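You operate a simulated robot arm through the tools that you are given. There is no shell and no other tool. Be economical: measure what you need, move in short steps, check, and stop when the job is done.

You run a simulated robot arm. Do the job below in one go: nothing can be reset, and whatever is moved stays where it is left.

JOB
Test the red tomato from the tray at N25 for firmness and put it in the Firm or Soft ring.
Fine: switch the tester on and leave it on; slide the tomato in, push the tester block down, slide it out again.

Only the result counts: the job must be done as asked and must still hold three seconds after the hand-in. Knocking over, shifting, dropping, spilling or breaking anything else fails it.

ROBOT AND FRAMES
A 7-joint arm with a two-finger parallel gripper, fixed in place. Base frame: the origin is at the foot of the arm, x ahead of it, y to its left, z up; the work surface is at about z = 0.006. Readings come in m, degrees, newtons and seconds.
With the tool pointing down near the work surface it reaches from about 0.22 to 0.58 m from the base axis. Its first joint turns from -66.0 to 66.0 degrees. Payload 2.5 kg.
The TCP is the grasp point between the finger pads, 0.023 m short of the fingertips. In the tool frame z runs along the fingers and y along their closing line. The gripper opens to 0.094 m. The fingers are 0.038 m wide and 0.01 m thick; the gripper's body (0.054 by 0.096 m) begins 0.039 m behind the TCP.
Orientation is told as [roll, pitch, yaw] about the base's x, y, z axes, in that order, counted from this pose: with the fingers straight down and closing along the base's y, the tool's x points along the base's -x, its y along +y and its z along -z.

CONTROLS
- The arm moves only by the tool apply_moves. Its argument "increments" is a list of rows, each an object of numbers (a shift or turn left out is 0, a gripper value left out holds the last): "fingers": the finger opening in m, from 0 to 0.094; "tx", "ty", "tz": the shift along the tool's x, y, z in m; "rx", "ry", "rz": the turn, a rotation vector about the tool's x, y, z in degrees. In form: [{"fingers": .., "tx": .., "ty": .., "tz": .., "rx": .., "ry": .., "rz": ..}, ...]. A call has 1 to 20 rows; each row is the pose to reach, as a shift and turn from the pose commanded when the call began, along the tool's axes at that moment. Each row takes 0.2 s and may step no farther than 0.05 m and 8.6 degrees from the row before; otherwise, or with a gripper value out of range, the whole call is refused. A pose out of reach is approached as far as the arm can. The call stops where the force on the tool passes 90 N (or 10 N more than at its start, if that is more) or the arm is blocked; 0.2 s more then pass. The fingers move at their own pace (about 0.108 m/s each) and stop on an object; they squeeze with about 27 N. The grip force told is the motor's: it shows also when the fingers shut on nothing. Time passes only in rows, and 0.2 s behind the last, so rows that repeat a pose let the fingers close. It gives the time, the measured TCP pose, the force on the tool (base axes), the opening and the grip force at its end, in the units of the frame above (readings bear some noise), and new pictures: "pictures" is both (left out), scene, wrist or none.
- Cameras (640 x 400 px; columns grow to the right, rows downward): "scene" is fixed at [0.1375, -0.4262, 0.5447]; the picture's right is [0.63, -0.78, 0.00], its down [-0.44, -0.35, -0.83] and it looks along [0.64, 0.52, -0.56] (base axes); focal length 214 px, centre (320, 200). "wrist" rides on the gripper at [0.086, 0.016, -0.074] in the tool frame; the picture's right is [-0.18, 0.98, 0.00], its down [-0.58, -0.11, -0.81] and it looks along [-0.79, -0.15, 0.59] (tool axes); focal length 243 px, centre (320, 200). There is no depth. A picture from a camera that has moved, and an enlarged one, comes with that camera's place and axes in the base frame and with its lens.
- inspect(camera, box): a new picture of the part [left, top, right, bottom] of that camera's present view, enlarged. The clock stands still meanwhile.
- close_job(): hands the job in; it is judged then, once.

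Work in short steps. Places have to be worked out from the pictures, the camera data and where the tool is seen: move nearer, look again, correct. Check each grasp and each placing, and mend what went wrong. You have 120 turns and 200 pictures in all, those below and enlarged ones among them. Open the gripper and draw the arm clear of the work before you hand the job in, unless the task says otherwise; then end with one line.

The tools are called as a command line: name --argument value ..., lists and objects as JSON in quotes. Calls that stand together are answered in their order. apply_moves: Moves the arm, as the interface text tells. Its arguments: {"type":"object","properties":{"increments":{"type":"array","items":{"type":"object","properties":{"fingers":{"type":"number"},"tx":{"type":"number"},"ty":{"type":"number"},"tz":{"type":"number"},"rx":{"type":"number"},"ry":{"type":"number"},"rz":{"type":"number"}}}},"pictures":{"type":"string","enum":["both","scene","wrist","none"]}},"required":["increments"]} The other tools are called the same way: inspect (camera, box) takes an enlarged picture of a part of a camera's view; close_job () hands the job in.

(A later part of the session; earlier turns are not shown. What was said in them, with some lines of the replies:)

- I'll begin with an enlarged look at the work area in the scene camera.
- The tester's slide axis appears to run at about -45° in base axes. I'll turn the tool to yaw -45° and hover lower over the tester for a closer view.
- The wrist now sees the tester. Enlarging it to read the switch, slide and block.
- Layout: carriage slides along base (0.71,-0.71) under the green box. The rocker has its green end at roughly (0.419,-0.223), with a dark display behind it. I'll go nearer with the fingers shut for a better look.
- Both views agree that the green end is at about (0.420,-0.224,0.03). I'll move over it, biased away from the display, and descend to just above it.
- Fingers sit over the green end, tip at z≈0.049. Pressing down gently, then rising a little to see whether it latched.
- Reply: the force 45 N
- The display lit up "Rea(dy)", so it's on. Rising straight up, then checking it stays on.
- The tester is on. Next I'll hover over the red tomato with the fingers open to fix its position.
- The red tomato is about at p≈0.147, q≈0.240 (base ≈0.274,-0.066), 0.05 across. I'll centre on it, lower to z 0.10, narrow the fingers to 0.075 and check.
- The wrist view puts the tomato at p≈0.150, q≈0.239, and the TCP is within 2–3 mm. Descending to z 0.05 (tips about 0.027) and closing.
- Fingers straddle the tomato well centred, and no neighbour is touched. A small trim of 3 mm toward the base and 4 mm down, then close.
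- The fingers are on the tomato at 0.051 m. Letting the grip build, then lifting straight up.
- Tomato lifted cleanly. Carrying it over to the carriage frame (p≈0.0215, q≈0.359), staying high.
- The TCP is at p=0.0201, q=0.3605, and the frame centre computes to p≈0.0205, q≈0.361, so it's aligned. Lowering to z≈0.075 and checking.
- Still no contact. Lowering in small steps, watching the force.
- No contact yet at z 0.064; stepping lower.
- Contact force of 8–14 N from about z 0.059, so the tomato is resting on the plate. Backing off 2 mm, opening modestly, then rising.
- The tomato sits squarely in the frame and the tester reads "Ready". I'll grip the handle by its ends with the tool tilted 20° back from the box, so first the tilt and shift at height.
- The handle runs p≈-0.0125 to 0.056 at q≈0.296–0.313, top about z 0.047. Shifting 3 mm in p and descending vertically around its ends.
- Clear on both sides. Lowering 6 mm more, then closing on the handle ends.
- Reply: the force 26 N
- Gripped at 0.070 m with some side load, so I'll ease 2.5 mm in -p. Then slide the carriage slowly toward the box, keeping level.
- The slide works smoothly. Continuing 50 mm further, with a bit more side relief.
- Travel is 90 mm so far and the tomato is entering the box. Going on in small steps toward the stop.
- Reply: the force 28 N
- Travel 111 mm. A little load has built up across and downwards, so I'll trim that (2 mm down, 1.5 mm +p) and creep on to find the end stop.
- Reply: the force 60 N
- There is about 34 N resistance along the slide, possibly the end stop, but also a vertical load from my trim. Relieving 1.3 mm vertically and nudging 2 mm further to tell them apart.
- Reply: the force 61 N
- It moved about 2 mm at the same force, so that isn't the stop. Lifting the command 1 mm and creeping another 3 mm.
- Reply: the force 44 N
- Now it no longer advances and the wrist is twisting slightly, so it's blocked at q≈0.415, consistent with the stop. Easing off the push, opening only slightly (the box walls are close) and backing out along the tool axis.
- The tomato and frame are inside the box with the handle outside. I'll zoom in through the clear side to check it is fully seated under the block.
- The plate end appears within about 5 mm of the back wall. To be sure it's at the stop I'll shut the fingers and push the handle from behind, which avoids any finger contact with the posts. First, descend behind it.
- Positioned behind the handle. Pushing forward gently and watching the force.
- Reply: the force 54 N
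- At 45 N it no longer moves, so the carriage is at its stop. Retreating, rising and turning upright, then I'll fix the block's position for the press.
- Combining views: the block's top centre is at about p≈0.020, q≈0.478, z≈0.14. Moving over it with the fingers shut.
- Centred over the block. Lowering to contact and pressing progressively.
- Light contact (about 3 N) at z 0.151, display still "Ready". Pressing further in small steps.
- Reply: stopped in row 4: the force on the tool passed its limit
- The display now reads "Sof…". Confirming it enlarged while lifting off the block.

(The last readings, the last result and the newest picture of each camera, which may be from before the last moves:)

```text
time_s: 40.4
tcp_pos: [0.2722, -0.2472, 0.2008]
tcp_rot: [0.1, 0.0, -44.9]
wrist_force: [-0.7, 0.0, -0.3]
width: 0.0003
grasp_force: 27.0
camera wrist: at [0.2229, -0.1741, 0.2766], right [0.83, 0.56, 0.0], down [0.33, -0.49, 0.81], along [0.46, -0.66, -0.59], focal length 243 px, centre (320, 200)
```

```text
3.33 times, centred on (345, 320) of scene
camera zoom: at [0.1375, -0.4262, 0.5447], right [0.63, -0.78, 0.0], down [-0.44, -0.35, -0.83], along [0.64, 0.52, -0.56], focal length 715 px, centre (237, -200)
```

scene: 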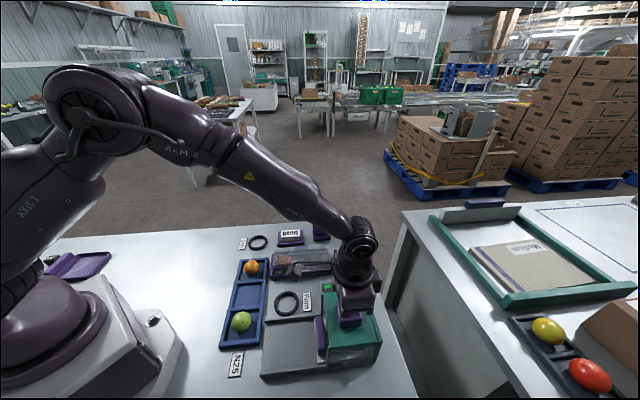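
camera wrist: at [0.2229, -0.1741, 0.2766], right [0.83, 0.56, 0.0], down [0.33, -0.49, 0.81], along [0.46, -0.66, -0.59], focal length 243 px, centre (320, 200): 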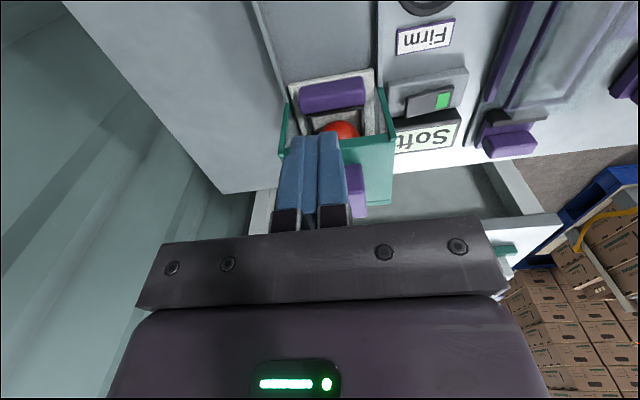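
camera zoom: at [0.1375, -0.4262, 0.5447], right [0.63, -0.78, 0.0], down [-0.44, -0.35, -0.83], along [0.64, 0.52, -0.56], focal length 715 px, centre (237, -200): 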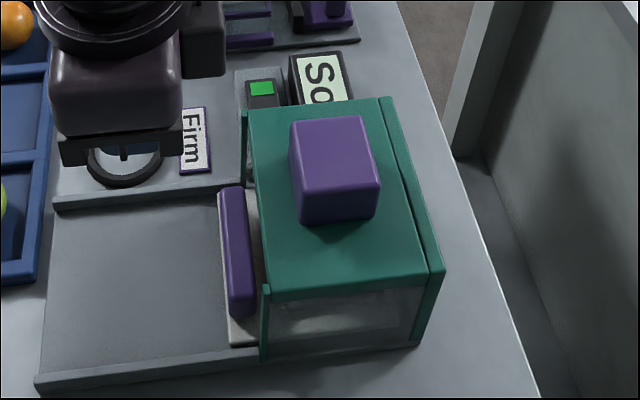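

The result is "Soft", held on the display, and the block has sprung back up. Next I'll re-tilt and approach the handle, holding q≈0.404 so the fingers stay clear of the box posts.

apply_moves --increments '[{"fingers": 0.086, "ry": -7, "ty": 0.003}, {"ry": -14, "ty": 0.003}, {"ry": -20, "ty": 0.003, "tx": -0.01, "tz": 0.02}, {"ry": -20, "ty": 0.003, "tx": -0.025, "tz": 0.05}, {"ry": -20, "ty": 0.003, "tx": -0.037, "tz": 0.085}, {"ry": -20, "ty": 0.003, "tx": -0.037, "tz": 0.12}, {"ry": -20, "ty": 0.003, "tx": -0.037, "tz": 0.12}]'

inspect --camera "wrist" --box '[160, 0, 480, 240]'

inspect --camera "scene" --box '[270, 270, 390, 390]'

```text
time_s: 42.0
tcp_pos: [0.3038, -0.2718, 0.0825]
tcp_rot: [0.1, -19.8, -45.0]
wrist_force: [0.5, 1.1, -0.2]
width: 0.086
grasp_force: 0.0
camera wrist: at [0.2385, -0.1837, 0.1231], right [0.82, 0.57, 0.06], down [0.11, -0.27, 0.96], along [0.56, -0.77, -0.29], focal length 243 px, centre (320, 200)
```

scene: 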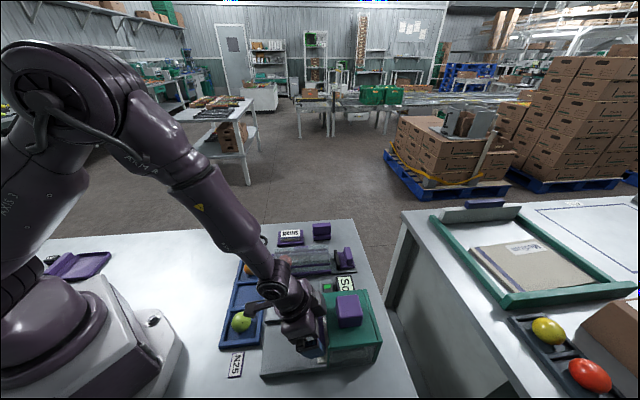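
wrist: 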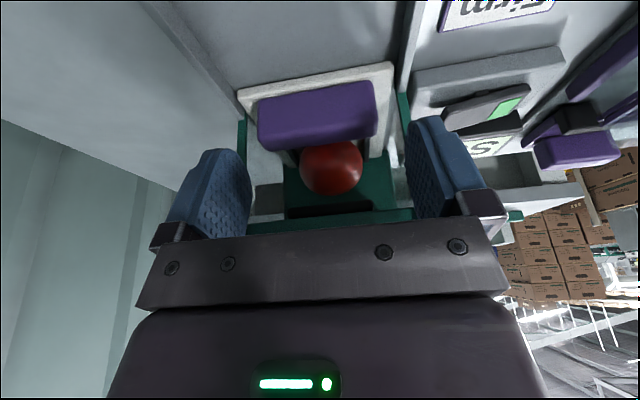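

```text
1.67 times, centred on (320, 120) of wrist
camera zoom: at [0.2385, -0.1837, 0.1231], right [0.82, 0.57, 0.06], down [0.11, -0.27, 0.96], along [0.56, -0.77, -0.29], focal length 404 px, centre (320, 333)
```

zoom: 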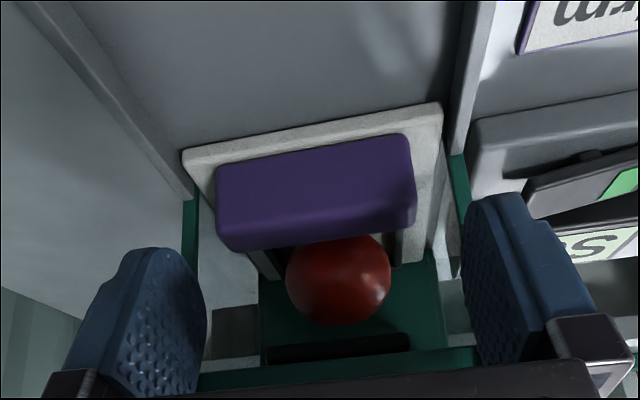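

```text
3.33 times, centred on (330, 330) of scene
camera zoom: at [0.1375, -0.4262, 0.5447], right [0.63, -0.78, 0.0], down [-0.44, -0.35, -0.83], along [0.64, 0.52, -0.56], focal length 715 px, centre (287, -233)
```

zoom: 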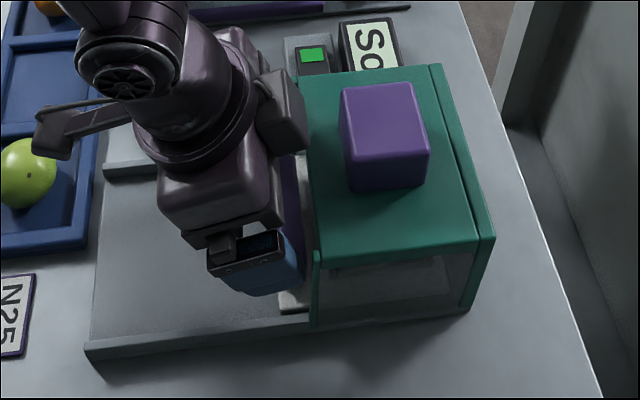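

Fingers straddle the handle, clear of the posts. Lowering vertically to z≈0.058 and closing.

apply_moves --increments '[{"ty": -0.0015, "tx": 0.0035, "tz": 0.0075}, {"ty": -0.0015, "tx": 0.007, "tz": 0.015}, {"ty": -0.0015, "tx": 0.0103, "tz": 0.0223}, {"ty": -0.0015, "tx": 0.0103, "tz": 0.0223, "fingers": 0.06}, {"ty": -0.0015, "tx": 0.0103, "tz": 0.0223, "fingers": 0.06}]' --pictures "wrist"

```text
time_s: 43.2
tcp_pos: [0.2999, -0.2709, 0.056]
tcp_rot: [0.0, -19.9, -45.2]
wrist_force: [-8.8, -6.7, 3.8]
width: 0.0699
grasp_force: 45.0
camera wrist: at [0.2359, -0.1836, 0.0982], right [0.82, 0.57, 0.06], down [0.11, -0.27, 0.96], along [0.56, -0.78, -0.29], focal length 243 px, centre (320, 200)
```

wrist: 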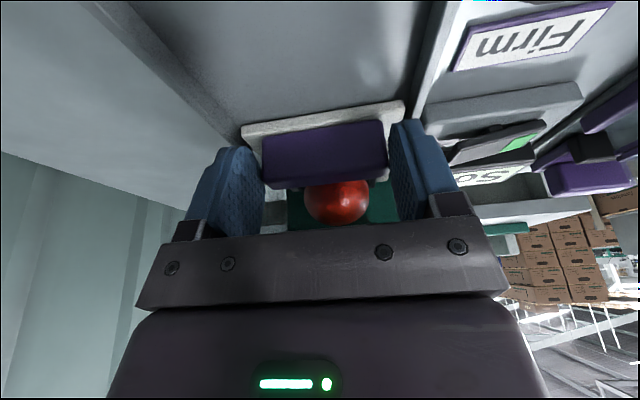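

Handle gripped with low side load. Pulling the carriage out, slowly.

apply_moves --increments '[{"ty": -0.0008, "tx": 0.0047, "tz": -0.0017}, {"ty": -0.0008, "tx": 0.0141, "tz": -0.0051}, {"ty": -0.0008, "tx": 0.0235, "tz": -0.0086}, {"ty": -0.0008, "tx": 0.0329, "tz": -0.012}, {"ty": -0.0008, "tx": 0.0423, "tz": -0.0154}, {"ty": -0.0008, "tx": 0.0517, "tz": -0.0188}, {"ty": -0.0008, "tx": 0.0564, "tz": -0.0205}]' --pictures "scene"

inspect --camera "scene" --box '[240, 270, 380, 390]'

```text
time_s: 44.8
tcp_pos: [0.2578, -0.2292, 0.0556]
tcp_rot: [-0.1, -20.0, -45.0]
wrist_force: [-8.1, -9.4, -0.3]
width: 0.0698
grasp_force: 45.0
```

scene: 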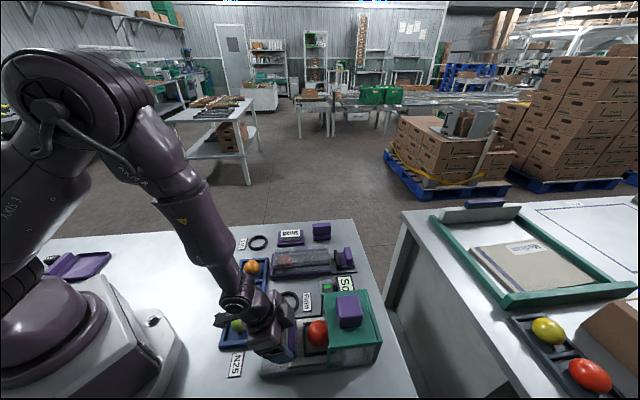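

```text
3.33 times, centred on (310, 330) of scene
camera zoom: at [0.1375, -0.4262, 0.5447], right [0.63, -0.78, 0.0], down [-0.44, -0.35, -0.83], along [0.64, 0.52, -0.56], focal length 715 px, centre (353, -233)
```

zoom: 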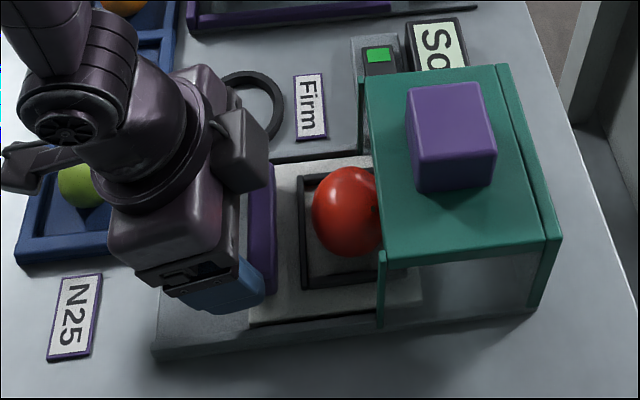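

Coming out well. Pulling the remaining ~55 mm.

apply_moves --increments '[{"tx": 0.0094, "tz": -0.0034}, {"tx": 0.0188, "tz": -0.0068}, {"tx": 0.0282, "tz": -0.0103}, {"tx": 0.0376, "tz": -0.0137}, {"tx": 0.047, "tz": -0.0171}, {"tx": 0.0517, "tz": -0.0188}]' --pictures "scene"

inspect --camera "scene" --box '[240, 270, 380, 390]'

```text
time_s: 46.2
tcp_pos: [0.2198, -0.1902, 0.0551]
tcp_rot: [0.0, -19.9, -45.1]
wrist_force: [-6.8, -25.2, -7.8]
width: 0.0702
grasp_force: 44.7
```

scene: 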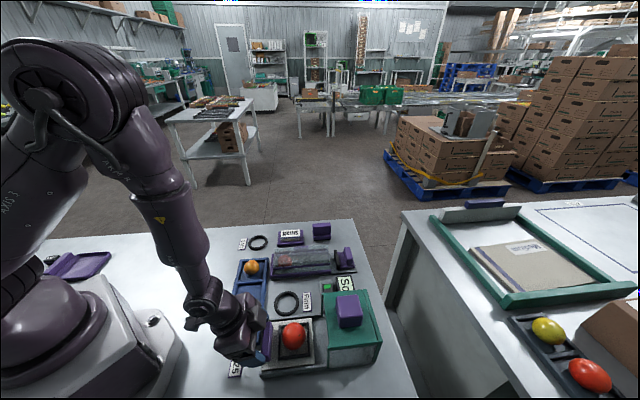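

```text
3.33 times, centred on (310, 330) of scene
camera zoom: at [0.1375, -0.4263, 0.5446], right [0.63, -0.78, 0.0], down [-0.44, -0.35, -0.83], along [0.64, 0.52, -0.56], focal length 715 px, centre (353, -233)
```

zoom: 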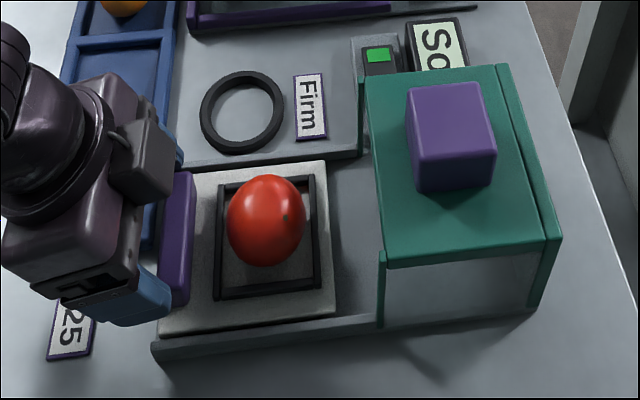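

The carriage is out with the tomato in place. Releasing the handle, rising vertically and turning upright.

apply_moves --increments '[{"ty": -0.001, "tx": -0.001}, {"ty": -0.001, "tx": -0.001, "fingers": 0.09}, {"ty": -0.001, "tx": -0.001, "fingers": 0.09}, {"ty": -0.001, "tx": -0.008, "tz": -0.019}, {"ty": -0.001, "tx": -0.018, "tz": -0.047}, {"ty": -0.001, "tx": -0.034, "tz": -0.09}, {"ty": -0.001, "tx": -0.044, "tz": -0.118, "ry": 7}, {"ty": -0.001, "tx": -0.044, "tz": -0.118, "ry": 14}, {"ty": -0.001, "tx": -0.044, "tz": -0.118, "ry": 20}, {"ty": -0.001, "tx": -0.044, "tz": -0.118, "ry": 20}]'

inspect --camera "wrist" --box '[180, 0, 460, 200]'

inspect --camera "scene" --box '[240, 270, 380, 390]'

```text
time_s: 48.4
tcp_pos: [0.2178, -0.19, 0.1827]
tcp_rot: [0.1, 0.3, -45.0]
wrist_force: [-0.4, 0.1, 0.2]
width: 0.0897
grasp_force: 0.0
camera wrist: at [0.169, -0.117, 0.2587], right [0.83, 0.56, 0.0], down [0.34, -0.49, 0.8], along [0.45, -0.66, -0.59], focal length 243 px, centre (320, 200)
```

scene: 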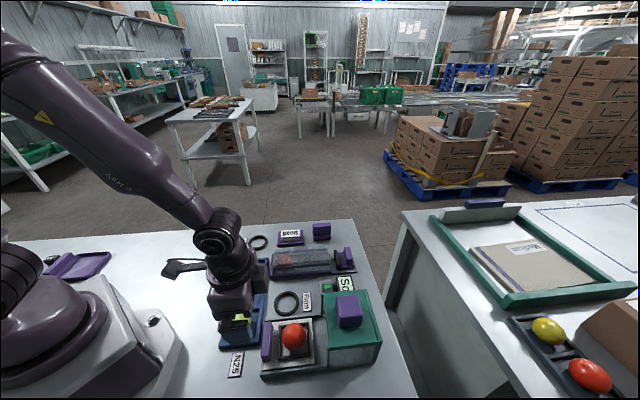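
wrist: 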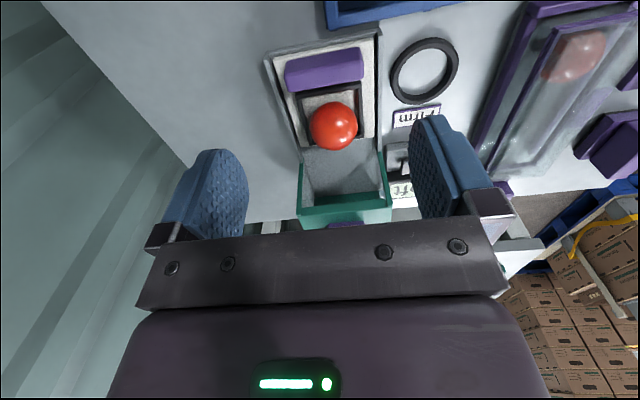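

```text
2.00 times, centred on (320, 100) of wrist
camera zoom: at [0.169, -0.117, 0.2587], right [0.83, 0.56, 0.0], down [0.34, -0.49, 0.8], along [0.45, -0.66, -0.59], focal length 485 px, centre (320, 400)
```

zoom: 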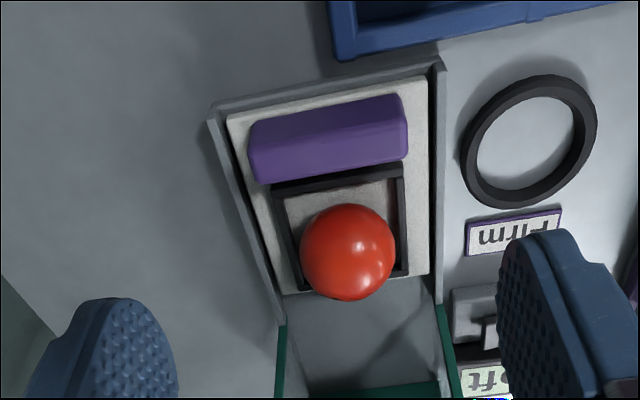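

```text
3.33 times, centred on (310, 330) of scene
camera zoom: at [0.1375, -0.4262, 0.5447], right [0.63, -0.78, 0.0], down [-0.44, -0.35, -0.83], along [0.64, 0.52, -0.56], focal length 715 px, centre (353, -233)
```

zoom: 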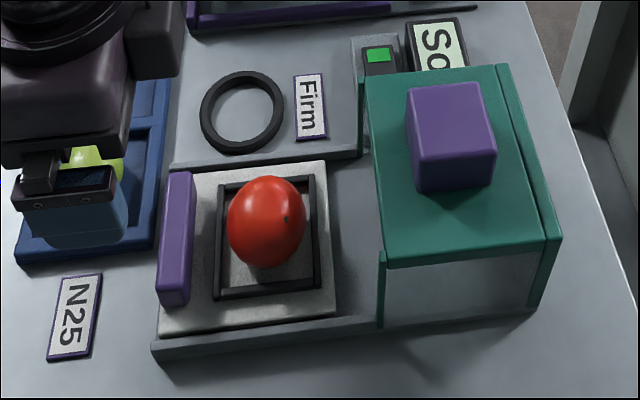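

The carriage is back and the tomato at p≈0.021, q≈0.360. Moving over it with the fingers at 0.070 and lowering to z≈0.09.

apply_moves --increments '[{"fingers": 0.07, "tx": -0.025, "ty": 0.0005}, {"tx": -0.05, "ty": 0.001}, {"tx": -0.0715, "ty": 0.001}, {"tx": -0.0715, "ty": 0.001, "tz": 0.04}, {"tx": -0.0715, "ty": 0.001, "tz": 0.08}, {"tx": -0.0715, "ty": 0.001, "tz": 0.09}, {"tx": -0.0715, "ty": 0.001, "tz": 0.09}]'

inspect --camera "wrist" --box '[180, 40, 460, 240]'

```text
time_s: 50.0
tcp_pos: [0.269, -0.2415, 0.0928]
tcp_rot: [0.1, 0.1, -44.9]
wrist_force: [-0.1, -0.2, 0.5]
width: 0.07
grasp_force: 0.0
camera wrist: at [0.2194, -0.168, 0.169], right [0.83, 0.56, 0.0], down [0.33, -0.49, 0.81], along [0.46, -0.66, -0.59], focal length 243 px, centre (320, 200)
```

scene: 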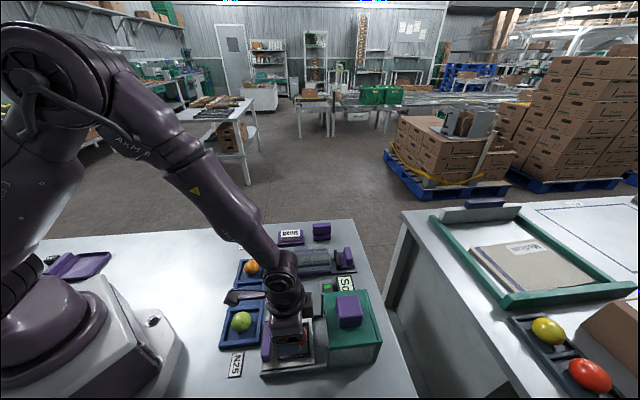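
wrist: 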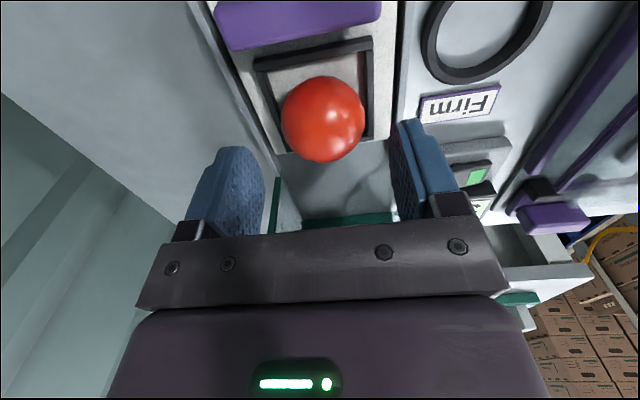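

```text
2.00 times, centred on (320, 140) of wrist
camera zoom: at [0.2194, -0.168, 0.169], right [0.83, 0.56, 0.0], down [0.33, -0.49, 0.81], along [0.46, -0.66, -0.59], focal length 485 px, centre (320, 320)
```

zoom: 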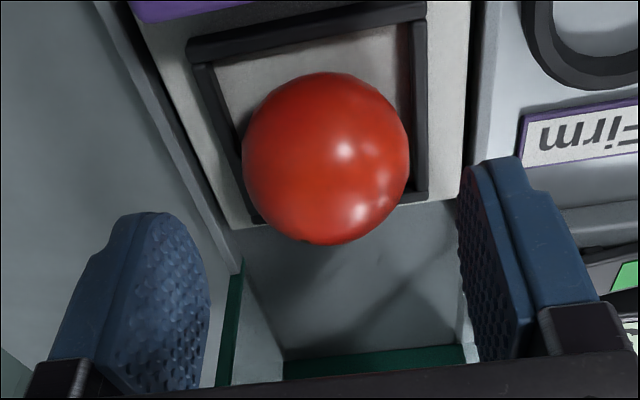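

Aligned within 2 mm. Lowering to z≈0.060 and closing on the tomato.

apply_moves --increments '[{"ty": 0.0015, "tx": 0.001, "tz": 0.015}, {"ty": 0.0015, "tx": 0.001, "tz": 0.032}, {"ty": 0.0015, "tx": 0.001, "tz": 0.032, "fingers": 0.03}, {"ty": 0.0015, "tx": 0.001, "tz": 0.032, "fingers": 0.03}, {"ty": 0.0015, "tx": 0.001, "tz": 0.032, "fingers": 0.03}]' --pictures "wrist"

```text
time_s: 51.2
tcp_pos: [0.2701, -0.2387, 0.0603]
tcp_rot: [0.1, 0.1, -44.9]
wrist_force: [-0.4, 0.7, 4.4]
width: 0.0508
grasp_force: 15.5
camera wrist: at [0.2196, -0.1658, 0.1367], right [0.82, 0.57, 0.0], down [0.33, -0.49, 0.81], along [0.46, -0.66, -0.59], focal length 243 px, centre (320, 200)
```

wrist: 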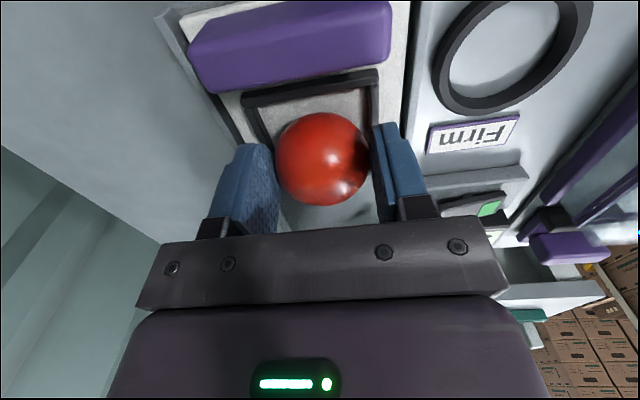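

Gripped at 0.051 m. Lifting to z≈0.2 and carrying it toward the Soft ring (≈0.41, 0.07).

apply_moves --increments '[{"tz": -0.01}, {"tz": -0.04}, {"tz": -0.08}, {"tz": -0.12}, {"tz": -0.14, "ty": 0.035, "tx": 0.013}, {"tz": -0.14, "ty": 0.075, "tx": 0.028}, {"tz": -0.14, "ty": 0.115, "tx": 0.043}, {"tz": -0.14, "ty": 0.155, "tx": 0.058}, {"tz": -0.14, "ty": 0.195, "tx": 0.073}, {"tz": -0.14, "ty": 0.235, "tx": 0.088}, {"tz": -0.14, "ty": 0.275, "tx": 0.103}, {"tz": -0.14, "ty": 0.31, "tx": 0.12}, {"tz": -0.14, "ty": 0.31, "tx": 0.12}]'

inspect --camera "wrist" --box '[180, 0, 460, 200]'

inspect --camera "scene" --box '[200, 215, 390, 385]'

```text
time_s: 54.0
tcp_pos: [0.4021, 0.0666, 0.1985]
tcp_rot: [0.0, 0.2, -45.0]
wrist_force: [0.9, -0.2, -0.3]
width: 0.0509
grasp_force: 16.2
camera wrist: at [0.3531, 0.139, 0.2745], right [0.83, 0.56, 0.0], down [0.34, -0.49, 0.81], along [0.45, -0.66, -0.59], focal length 243 px, centre (320, 200)
```

scene: 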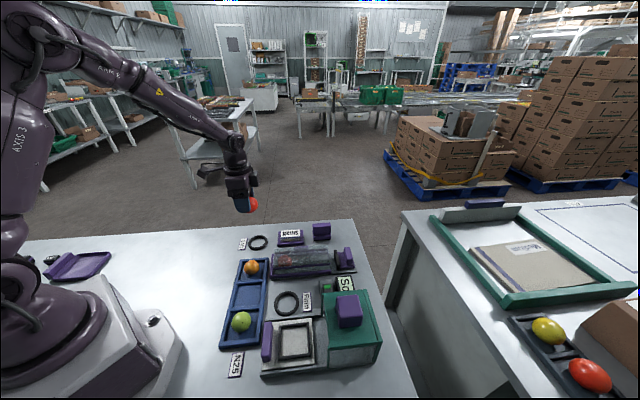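
wrist: 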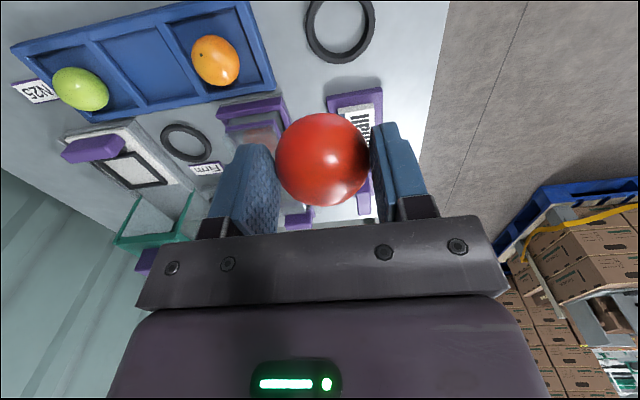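

```text
2.00 times, centred on (320, 100) of wrist
camera zoom: at [0.3531, 0.139, 0.2745], right [0.83, 0.56, 0.0], down [0.34, -0.49, 0.81], along [0.45, -0.66, -0.59], focal length 485 px, centre (320, 400)
```

zoom: 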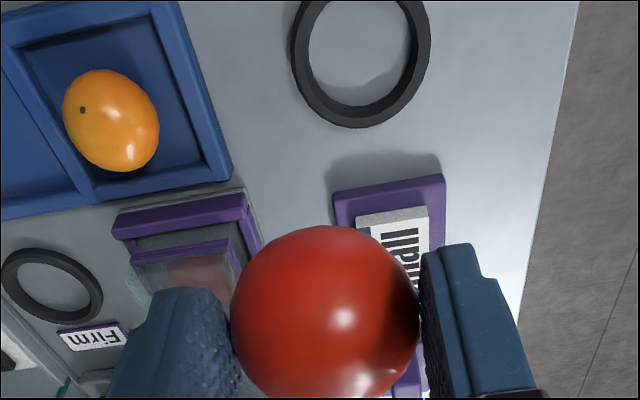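

```text
2.35 times, centred on (295, 300) of scene
camera zoom: at [0.1375, -0.4262, 0.5447], right [0.63, -0.78, 0.0], down [-0.44, -0.35, -0.83], along [0.64, 0.52, -0.56], focal length 505 px, centre (379, -35)
```

zoom: 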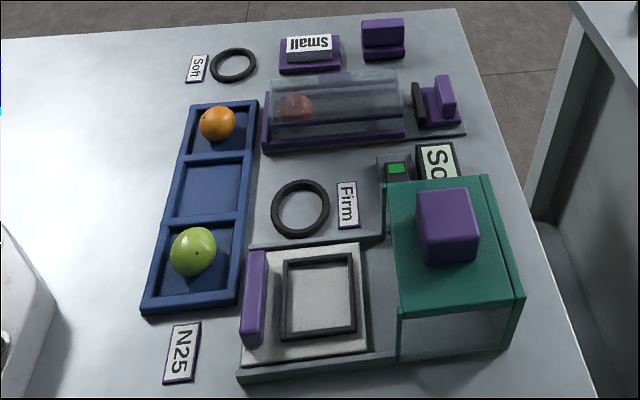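

The ring centre works out at about p≈0.349, q≈0.239. Shifting over it and lowering to z≈0.10 to refine.

apply_moves --increments '[{"ty": 0.017, "tx": -0.001, "tz": 0.03}, {"ty": 0.017, "tx": -0.001, "tz": 0.07}, {"ty": 0.017, "tx": -0.001, "tz": 0.1}, {"ty": 0.017, "tx": -0.001, "tz": 0.1}]'

inspect --camera "wrist" --box '[180, 0, 460, 200]'

inspect --camera "scene" --box '[210, 200, 310, 280]'

```text
time_s: 55.0
tcp_pos: [0.416, 0.0777, 0.1003]
tcp_rot: [0.1, 0.1, -45.0]
wrist_force: [-0.3, -0.6, -1.9]
width: 0.0509
grasp_force: 16.3
camera wrist: at [0.3652, 0.1516, 0.1769], right [0.83, 0.56, 0.0], down [0.33, -0.49, 0.81], along [0.46, -0.66, -0.59], focal length 243 px, centre (320, 200)
```

scene: 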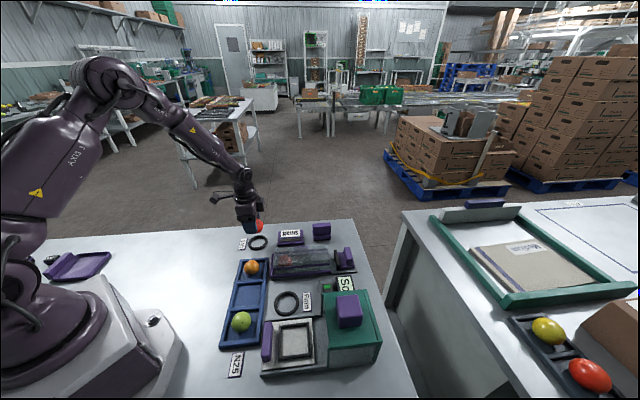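
wrist: 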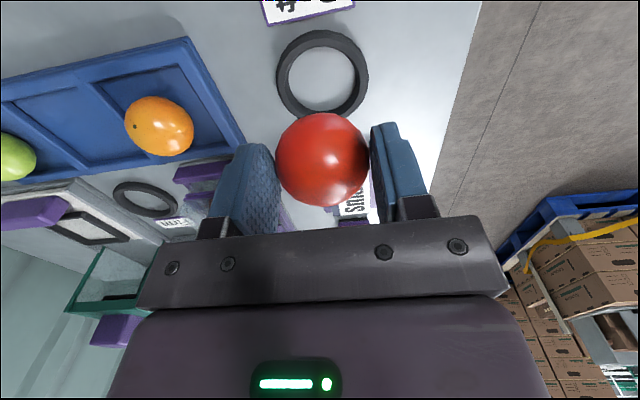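

```text
2.00 times, centred on (320, 100) of wrist
camera zoom: at [0.3652, 0.1516, 0.1769], right [0.83, 0.56, 0.0], down [0.33, -0.49, 0.81], along [0.46, -0.66, -0.59], focal length 485 px, centre (320, 400)
```

zoom: 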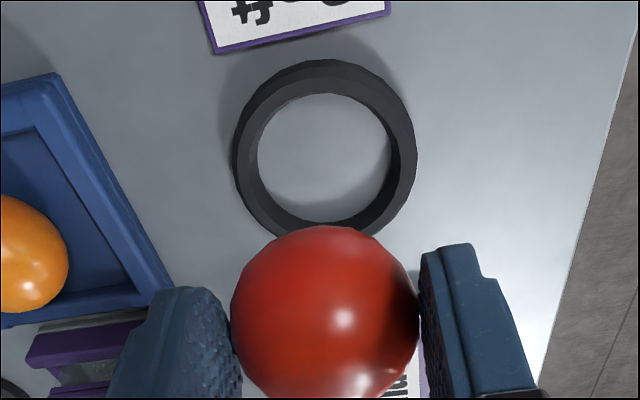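

```text
5.00 times, centred on (260, 240) of scene
camera zoom: at [0.1375, -0.4262, 0.5447], right [0.63, -0.78, 0.0], down [-0.44, -0.35, -0.83], along [0.64, 0.52, -0.56], focal length 1072 px, centre (620, 0)
```

zoom: 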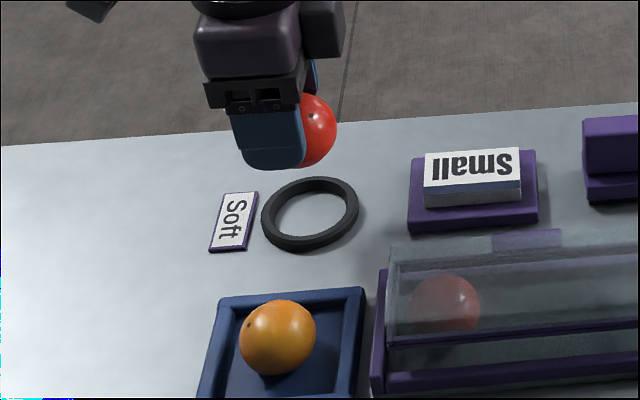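

Ring centre refines to p≈0.3495, q≈0.2375; TCP at p=0.349, q=0.239. A trim of 1.5 mm and lowering to z≈0.065 for another look.

apply_moves --increments '[{"tx": 0.0015, "tz": 0.015}, {"tx": 0.0015, "tz": 0.034}, {"tx": 0.0015, "tz": 0.034}]'

inspect --camera "wrist" --box '[180, 40, 460, 240]'

inspect --camera "scene" --box '[220, 210, 300, 270]'

```text
time_s: 55.8
tcp_pos: [0.4155, 0.0782, 0.0673]
tcp_rot: [0.1, 0.1, -45.0]
wrist_force: [0.1, 0.5, -0.4]
width: 0.0507
grasp_force: 16.1
camera wrist: at [0.366, 0.1512, 0.1428], right [0.83, 0.56, 0.0], down [0.33, -0.49, 0.81], along [0.46, -0.66, -0.59], focal length 243 px, centre (320, 200)
```

scene: 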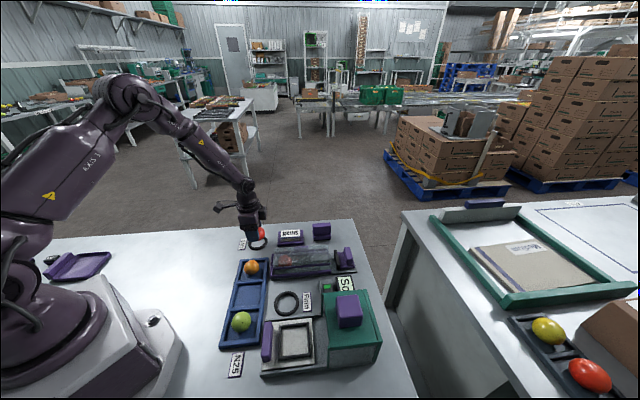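
wrist: 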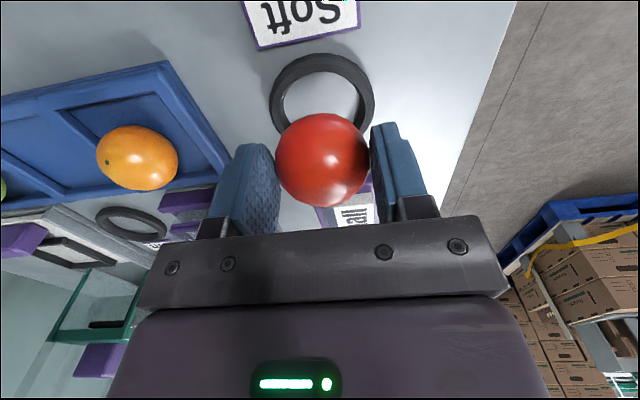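

```text
2.00 times, centred on (320, 140) of wrist
camera zoom: at [0.366, 0.1512, 0.1428], right [0.83, 0.56, 0.0], down [0.33, -0.49, 0.81], along [0.46, -0.66, -0.59], focal length 485 px, centre (320, 320)
```

zoom: 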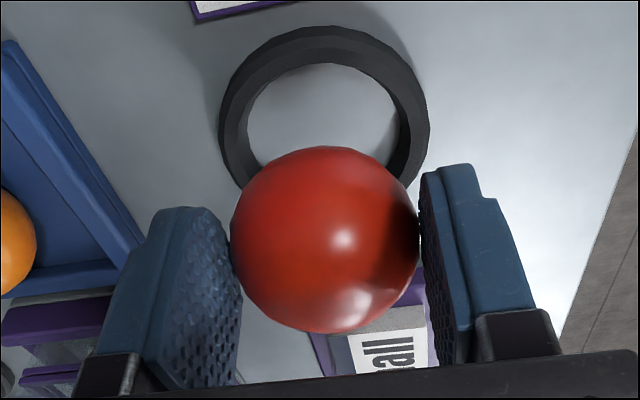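

```text
6.67 times, centred on (260, 240) of scene
camera zoom: at [0.1375, -0.4262, 0.5447], right [0.63, -0.78, 0.0], down [-0.44, -0.35, -0.83], along [0.64, 0.52, -0.56], focal length 1430 px, centre (720, -67)
```

zoom: 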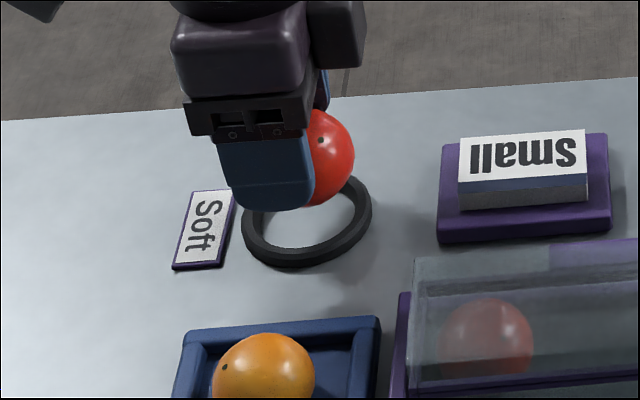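

Comparing tomato and ring in both cameras, the tomato needs about 4.7 mm toward -q. Correcting, then lowering to z≈0.05.

apply_moves --increments '[{"tx": 0.0047}, {"tx": 0.0047, "tz": 0.008}, {"tx": 0.0047, "tz": 0.016}, {"tx": 0.0047, "tz": 0.016}]' --pictures "none"

inspect --camera "wrist" --box '[180, 40, 460, 240]'

inspect --camera "scene" --box '[220, 210, 300, 270]'

```text
time_s: 56.8
tcp_pos: [0.4128, 0.0801, 0.0505]
tcp_rot: [0.1, 0.1, -45.1]
wrist_force: [0.5, 0.9, -0.7]
width: 0.0507
grasp_force: 15.9
```

```text
2.00 times, centred on (320, 140) of wrist
camera zoom: at [0.3629, 0.1545, 0.1272], right [0.83, 0.56, 0.0], down [0.33, -0.49, 0.81], along [0.46, -0.66, -0.59], focal length 485 px, centre (320, 320)
```

zoom: 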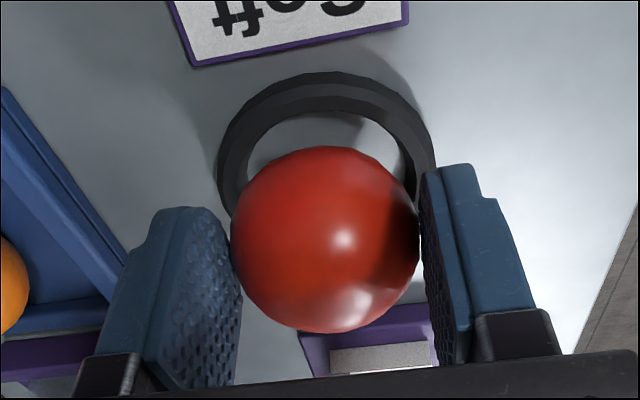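

```text
6.67 times, centred on (260, 240) of scene
camera zoom: at [0.1375, -0.4262, 0.5447], right [0.63, -0.78, 0.0], down [-0.44, -0.35, -0.83], along [0.64, 0.52, -0.56], focal length 1430 px, centre (720, -67)
```

zoom: 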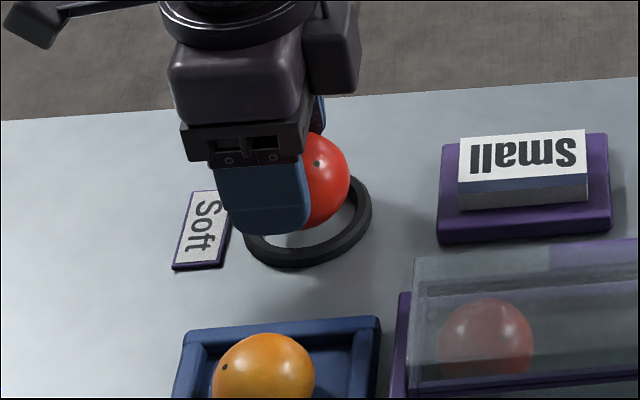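

Well centred over the ring. Lowering in small steps to the table.

apply_moves --increments '[{"tz": 0.003}, {"tz": 0.005}, {"tz": 0.005}]' --pictures "none"

```text
time_s: 57.6
tcp_pos: [0.4124, 0.0805, 0.0461]
tcp_rot: [0.1, 0.1, -45.0]
wrist_force: [0.4, -0.2, -1.0]
width: 0.0511
grasp_force: 16.1
```

No contact yet. Another 3 mm.

apply_moves --increments '[{"tz": 0.0015}, {"tz": 0.003}, {"tz": 0.003}]' --pictures "none"

inspect --camera "wrist" --box '[180, 40, 460, 240]'

inspect --camera "scene" --box '[220, 210, 300, 270]'

```text
time_s: 58.4
tcp_pos: [0.4121, 0.0813, 0.0429]
tcp_rot: [0.1, 0.1, -45.0]
wrist_force: [0.4, 0.2, -0.3]
width: 0.0508
grasp_force: 16.0
```

```text
2.00 times, centred on (320, 140) of wrist
camera zoom: at [0.3629, 0.1545, 0.1194], right [0.82, 0.57, 0.0], down [0.33, -0.49, 0.81], along [0.46, -0.66, -0.59], focal length 485 px, centre (320, 320)
```

zoom: 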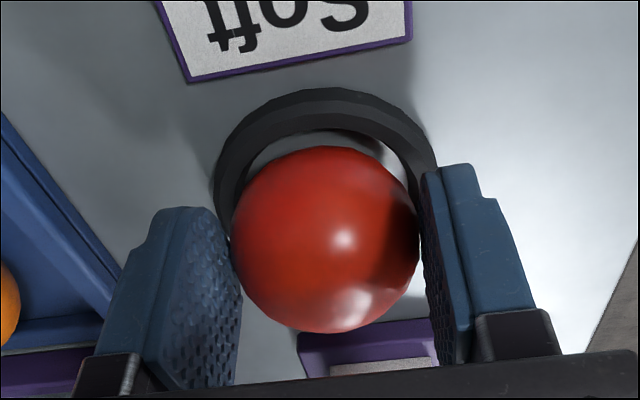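

```text
6.67 times, centred on (260, 240) of scene
camera zoom: at [0.1375, -0.4262, 0.5447], right [0.63, -0.78, 0.0], down [-0.44, -0.35, -0.83], along [0.64, 0.52, -0.56], focal length 1430 px, centre (720, -67)
```

zoom: 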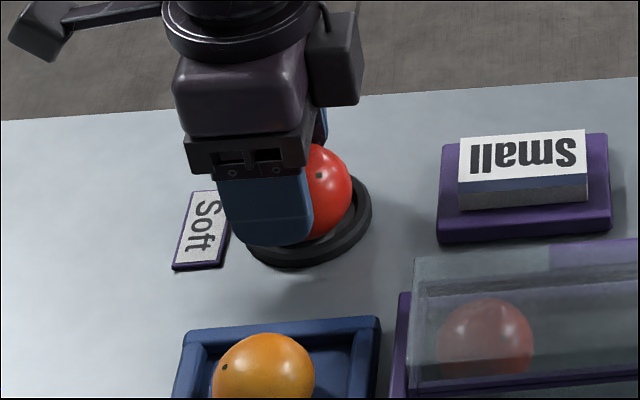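

Good alignment, still free. Another 2.5 mm, watching for contact.

apply_moves --increments '[{"tz": 0.0015}, {"tz": 0.0025}, {"tz": 0.0025}]' --pictures "none"

```text
time_s: 59.2
tcp_pos: [0.413, 0.082, 0.0414]
tcp_rot: [0.1, 0.1, -45.1]
wrist_force: [-5.8, -2.6, 13.5]
width: 0.0512
grasp_force: 15.5
```

Contact felt (13 N). Easing up 1 mm, opening, then rising straight up.

apply_moves --increments '[{"tz": -0.0012}, {"tz": -0.0012, "fingers": 0.058}, {"tz": -0.0012, "fingers": 0.066}, {"tz": -0.0012, "fingers": 0.066}, {"tz": -0.015}, {"tz": -0.045}, {"tz": -0.09}, {"tz": -0.13}]'

inspect --camera "wrist" --box '[180, 0, 460, 200]'

inspect --camera "scene" --box '[220, 210, 300, 270]'

```text
time_s: 61.0
tcp_pos: [0.4122, 0.0807, 0.1711]
tcp_rot: [0.0, 0.1, -45.0]
wrist_force: [-0.1, -0.1, -0.1]
width: 0.0661
grasp_force: 0.3
camera wrist: at [0.3629, 0.1555, 0.2477], right [0.83, 0.57, 0.0], down [0.34, -0.49, 0.81], along [0.45, -0.66, -0.59], focal length 243 px, centre (320, 200)
```

scene: 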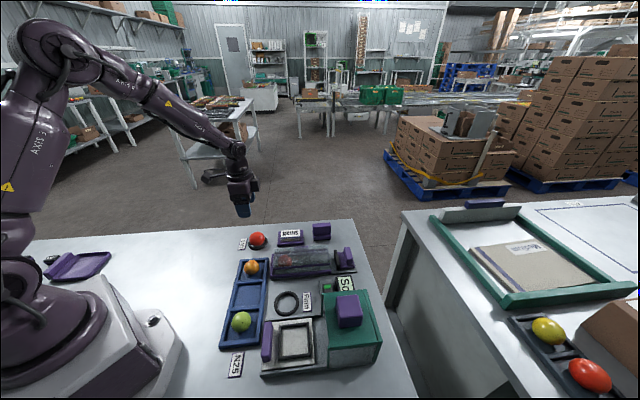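
wrist: 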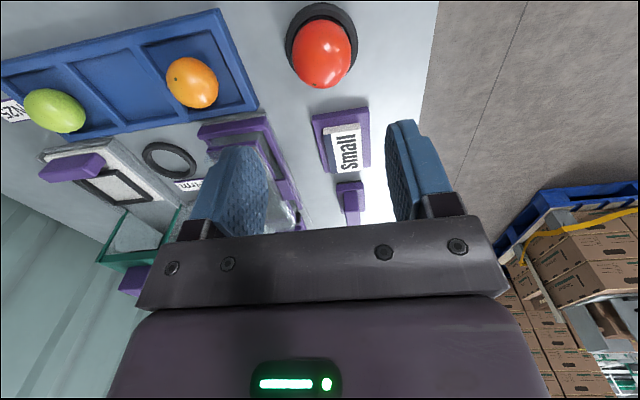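

```text
2.00 times, centred on (320, 100) of wrist
camera zoom: at [0.3629, 0.1555, 0.2477], right [0.83, 0.57, 0.0], down [0.34, -0.49, 0.81], along [0.45, -0.66, -0.59], focal length 485 px, centre (320, 400)
```

zoom: 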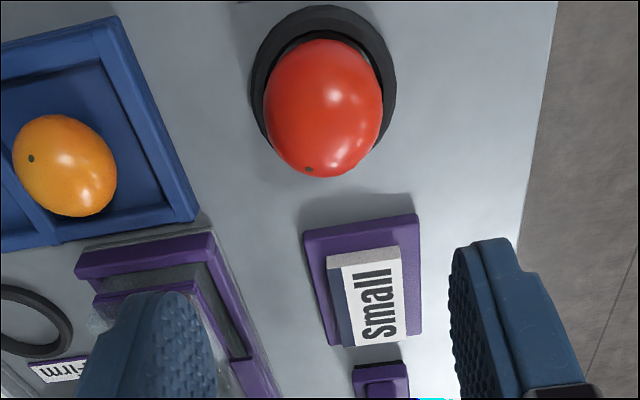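

```text
6.67 times, centred on (260, 240) of scene
camera zoom: at [0.1375, -0.4262, 0.5447], right [0.63, -0.78, 0.0], down [-0.44, -0.35, -0.83], along [0.64, 0.52, -0.56], focal length 1430 px, centre (720, -67)
```

zoom: 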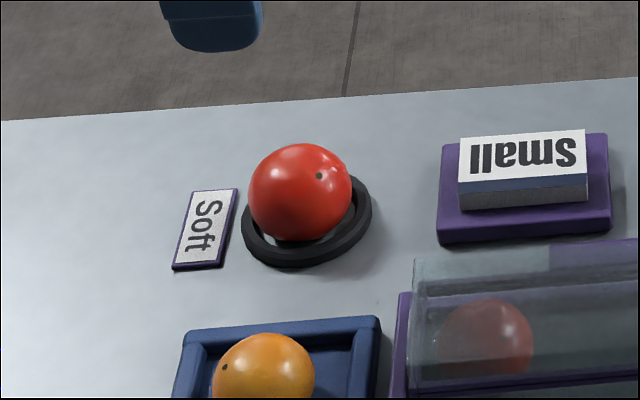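

The tomato is seated dead centre in the Soft ring (its image matches the predicted position within a pixel). Opening fully, drawing the arm clear, and doing a final check.

apply_moves --increments '[{"fingers": 0.094, "tz": -0.04}, {"tz": -0.08}, {"tz": -0.12}, {"tz": -0.15, "tx": 0.03}, {"tz": -0.15, "tx": 0.06}, {"tz": -0.15, "tx": 0.06}, {"tz": -0.15, "tx": 0.06}, {"tz": -0.15, "tx": 0.06}]' --pictures "scene"

inspect --camera "scene" --box '[200, 215, 390, 385]'

```text
time_s: 62.8
tcp_pos: [0.3703, 0.123, 0.3229]
tcp_rot: [0.2, 0.1, -45.0]
wrist_force: [0.1, 0.5, 0.1]
width: 0.0942
grasp_force: 0.1
```

scene: 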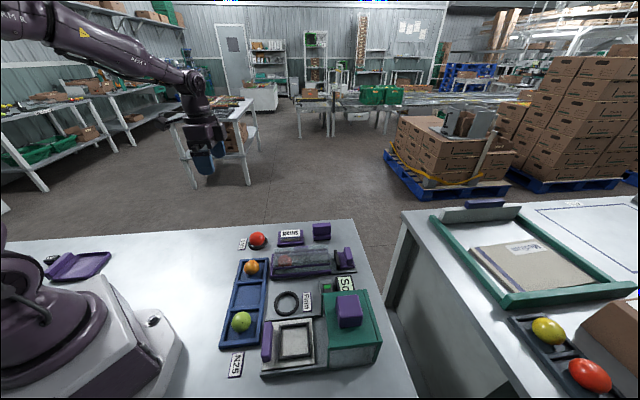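

```text
2.35 times, centred on (295, 300) of scene
camera zoom: at [0.1375, -0.4262, 0.5447], right [0.63, -0.78, 0.0], down [-0.44, -0.35, -0.83], along [0.64, 0.52, -0.56], focal length 505 px, centre (379, -35)
```

zoom: 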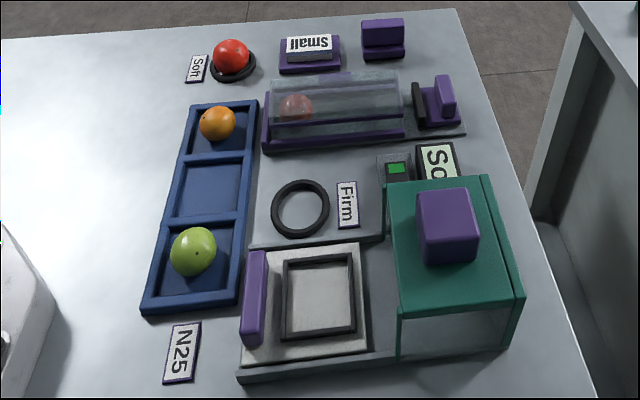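

Everything is in place: the tomato is in the Soft ring, the tester is on and showing "Soft", the carriage is out and nothing else has moved. Handing in.

close_job

```text
The job is handed in.
```

The red tomato from tray N25 tested Soft and is in the Soft ring; the tester is still on, the slide is out, and the arm is clear.
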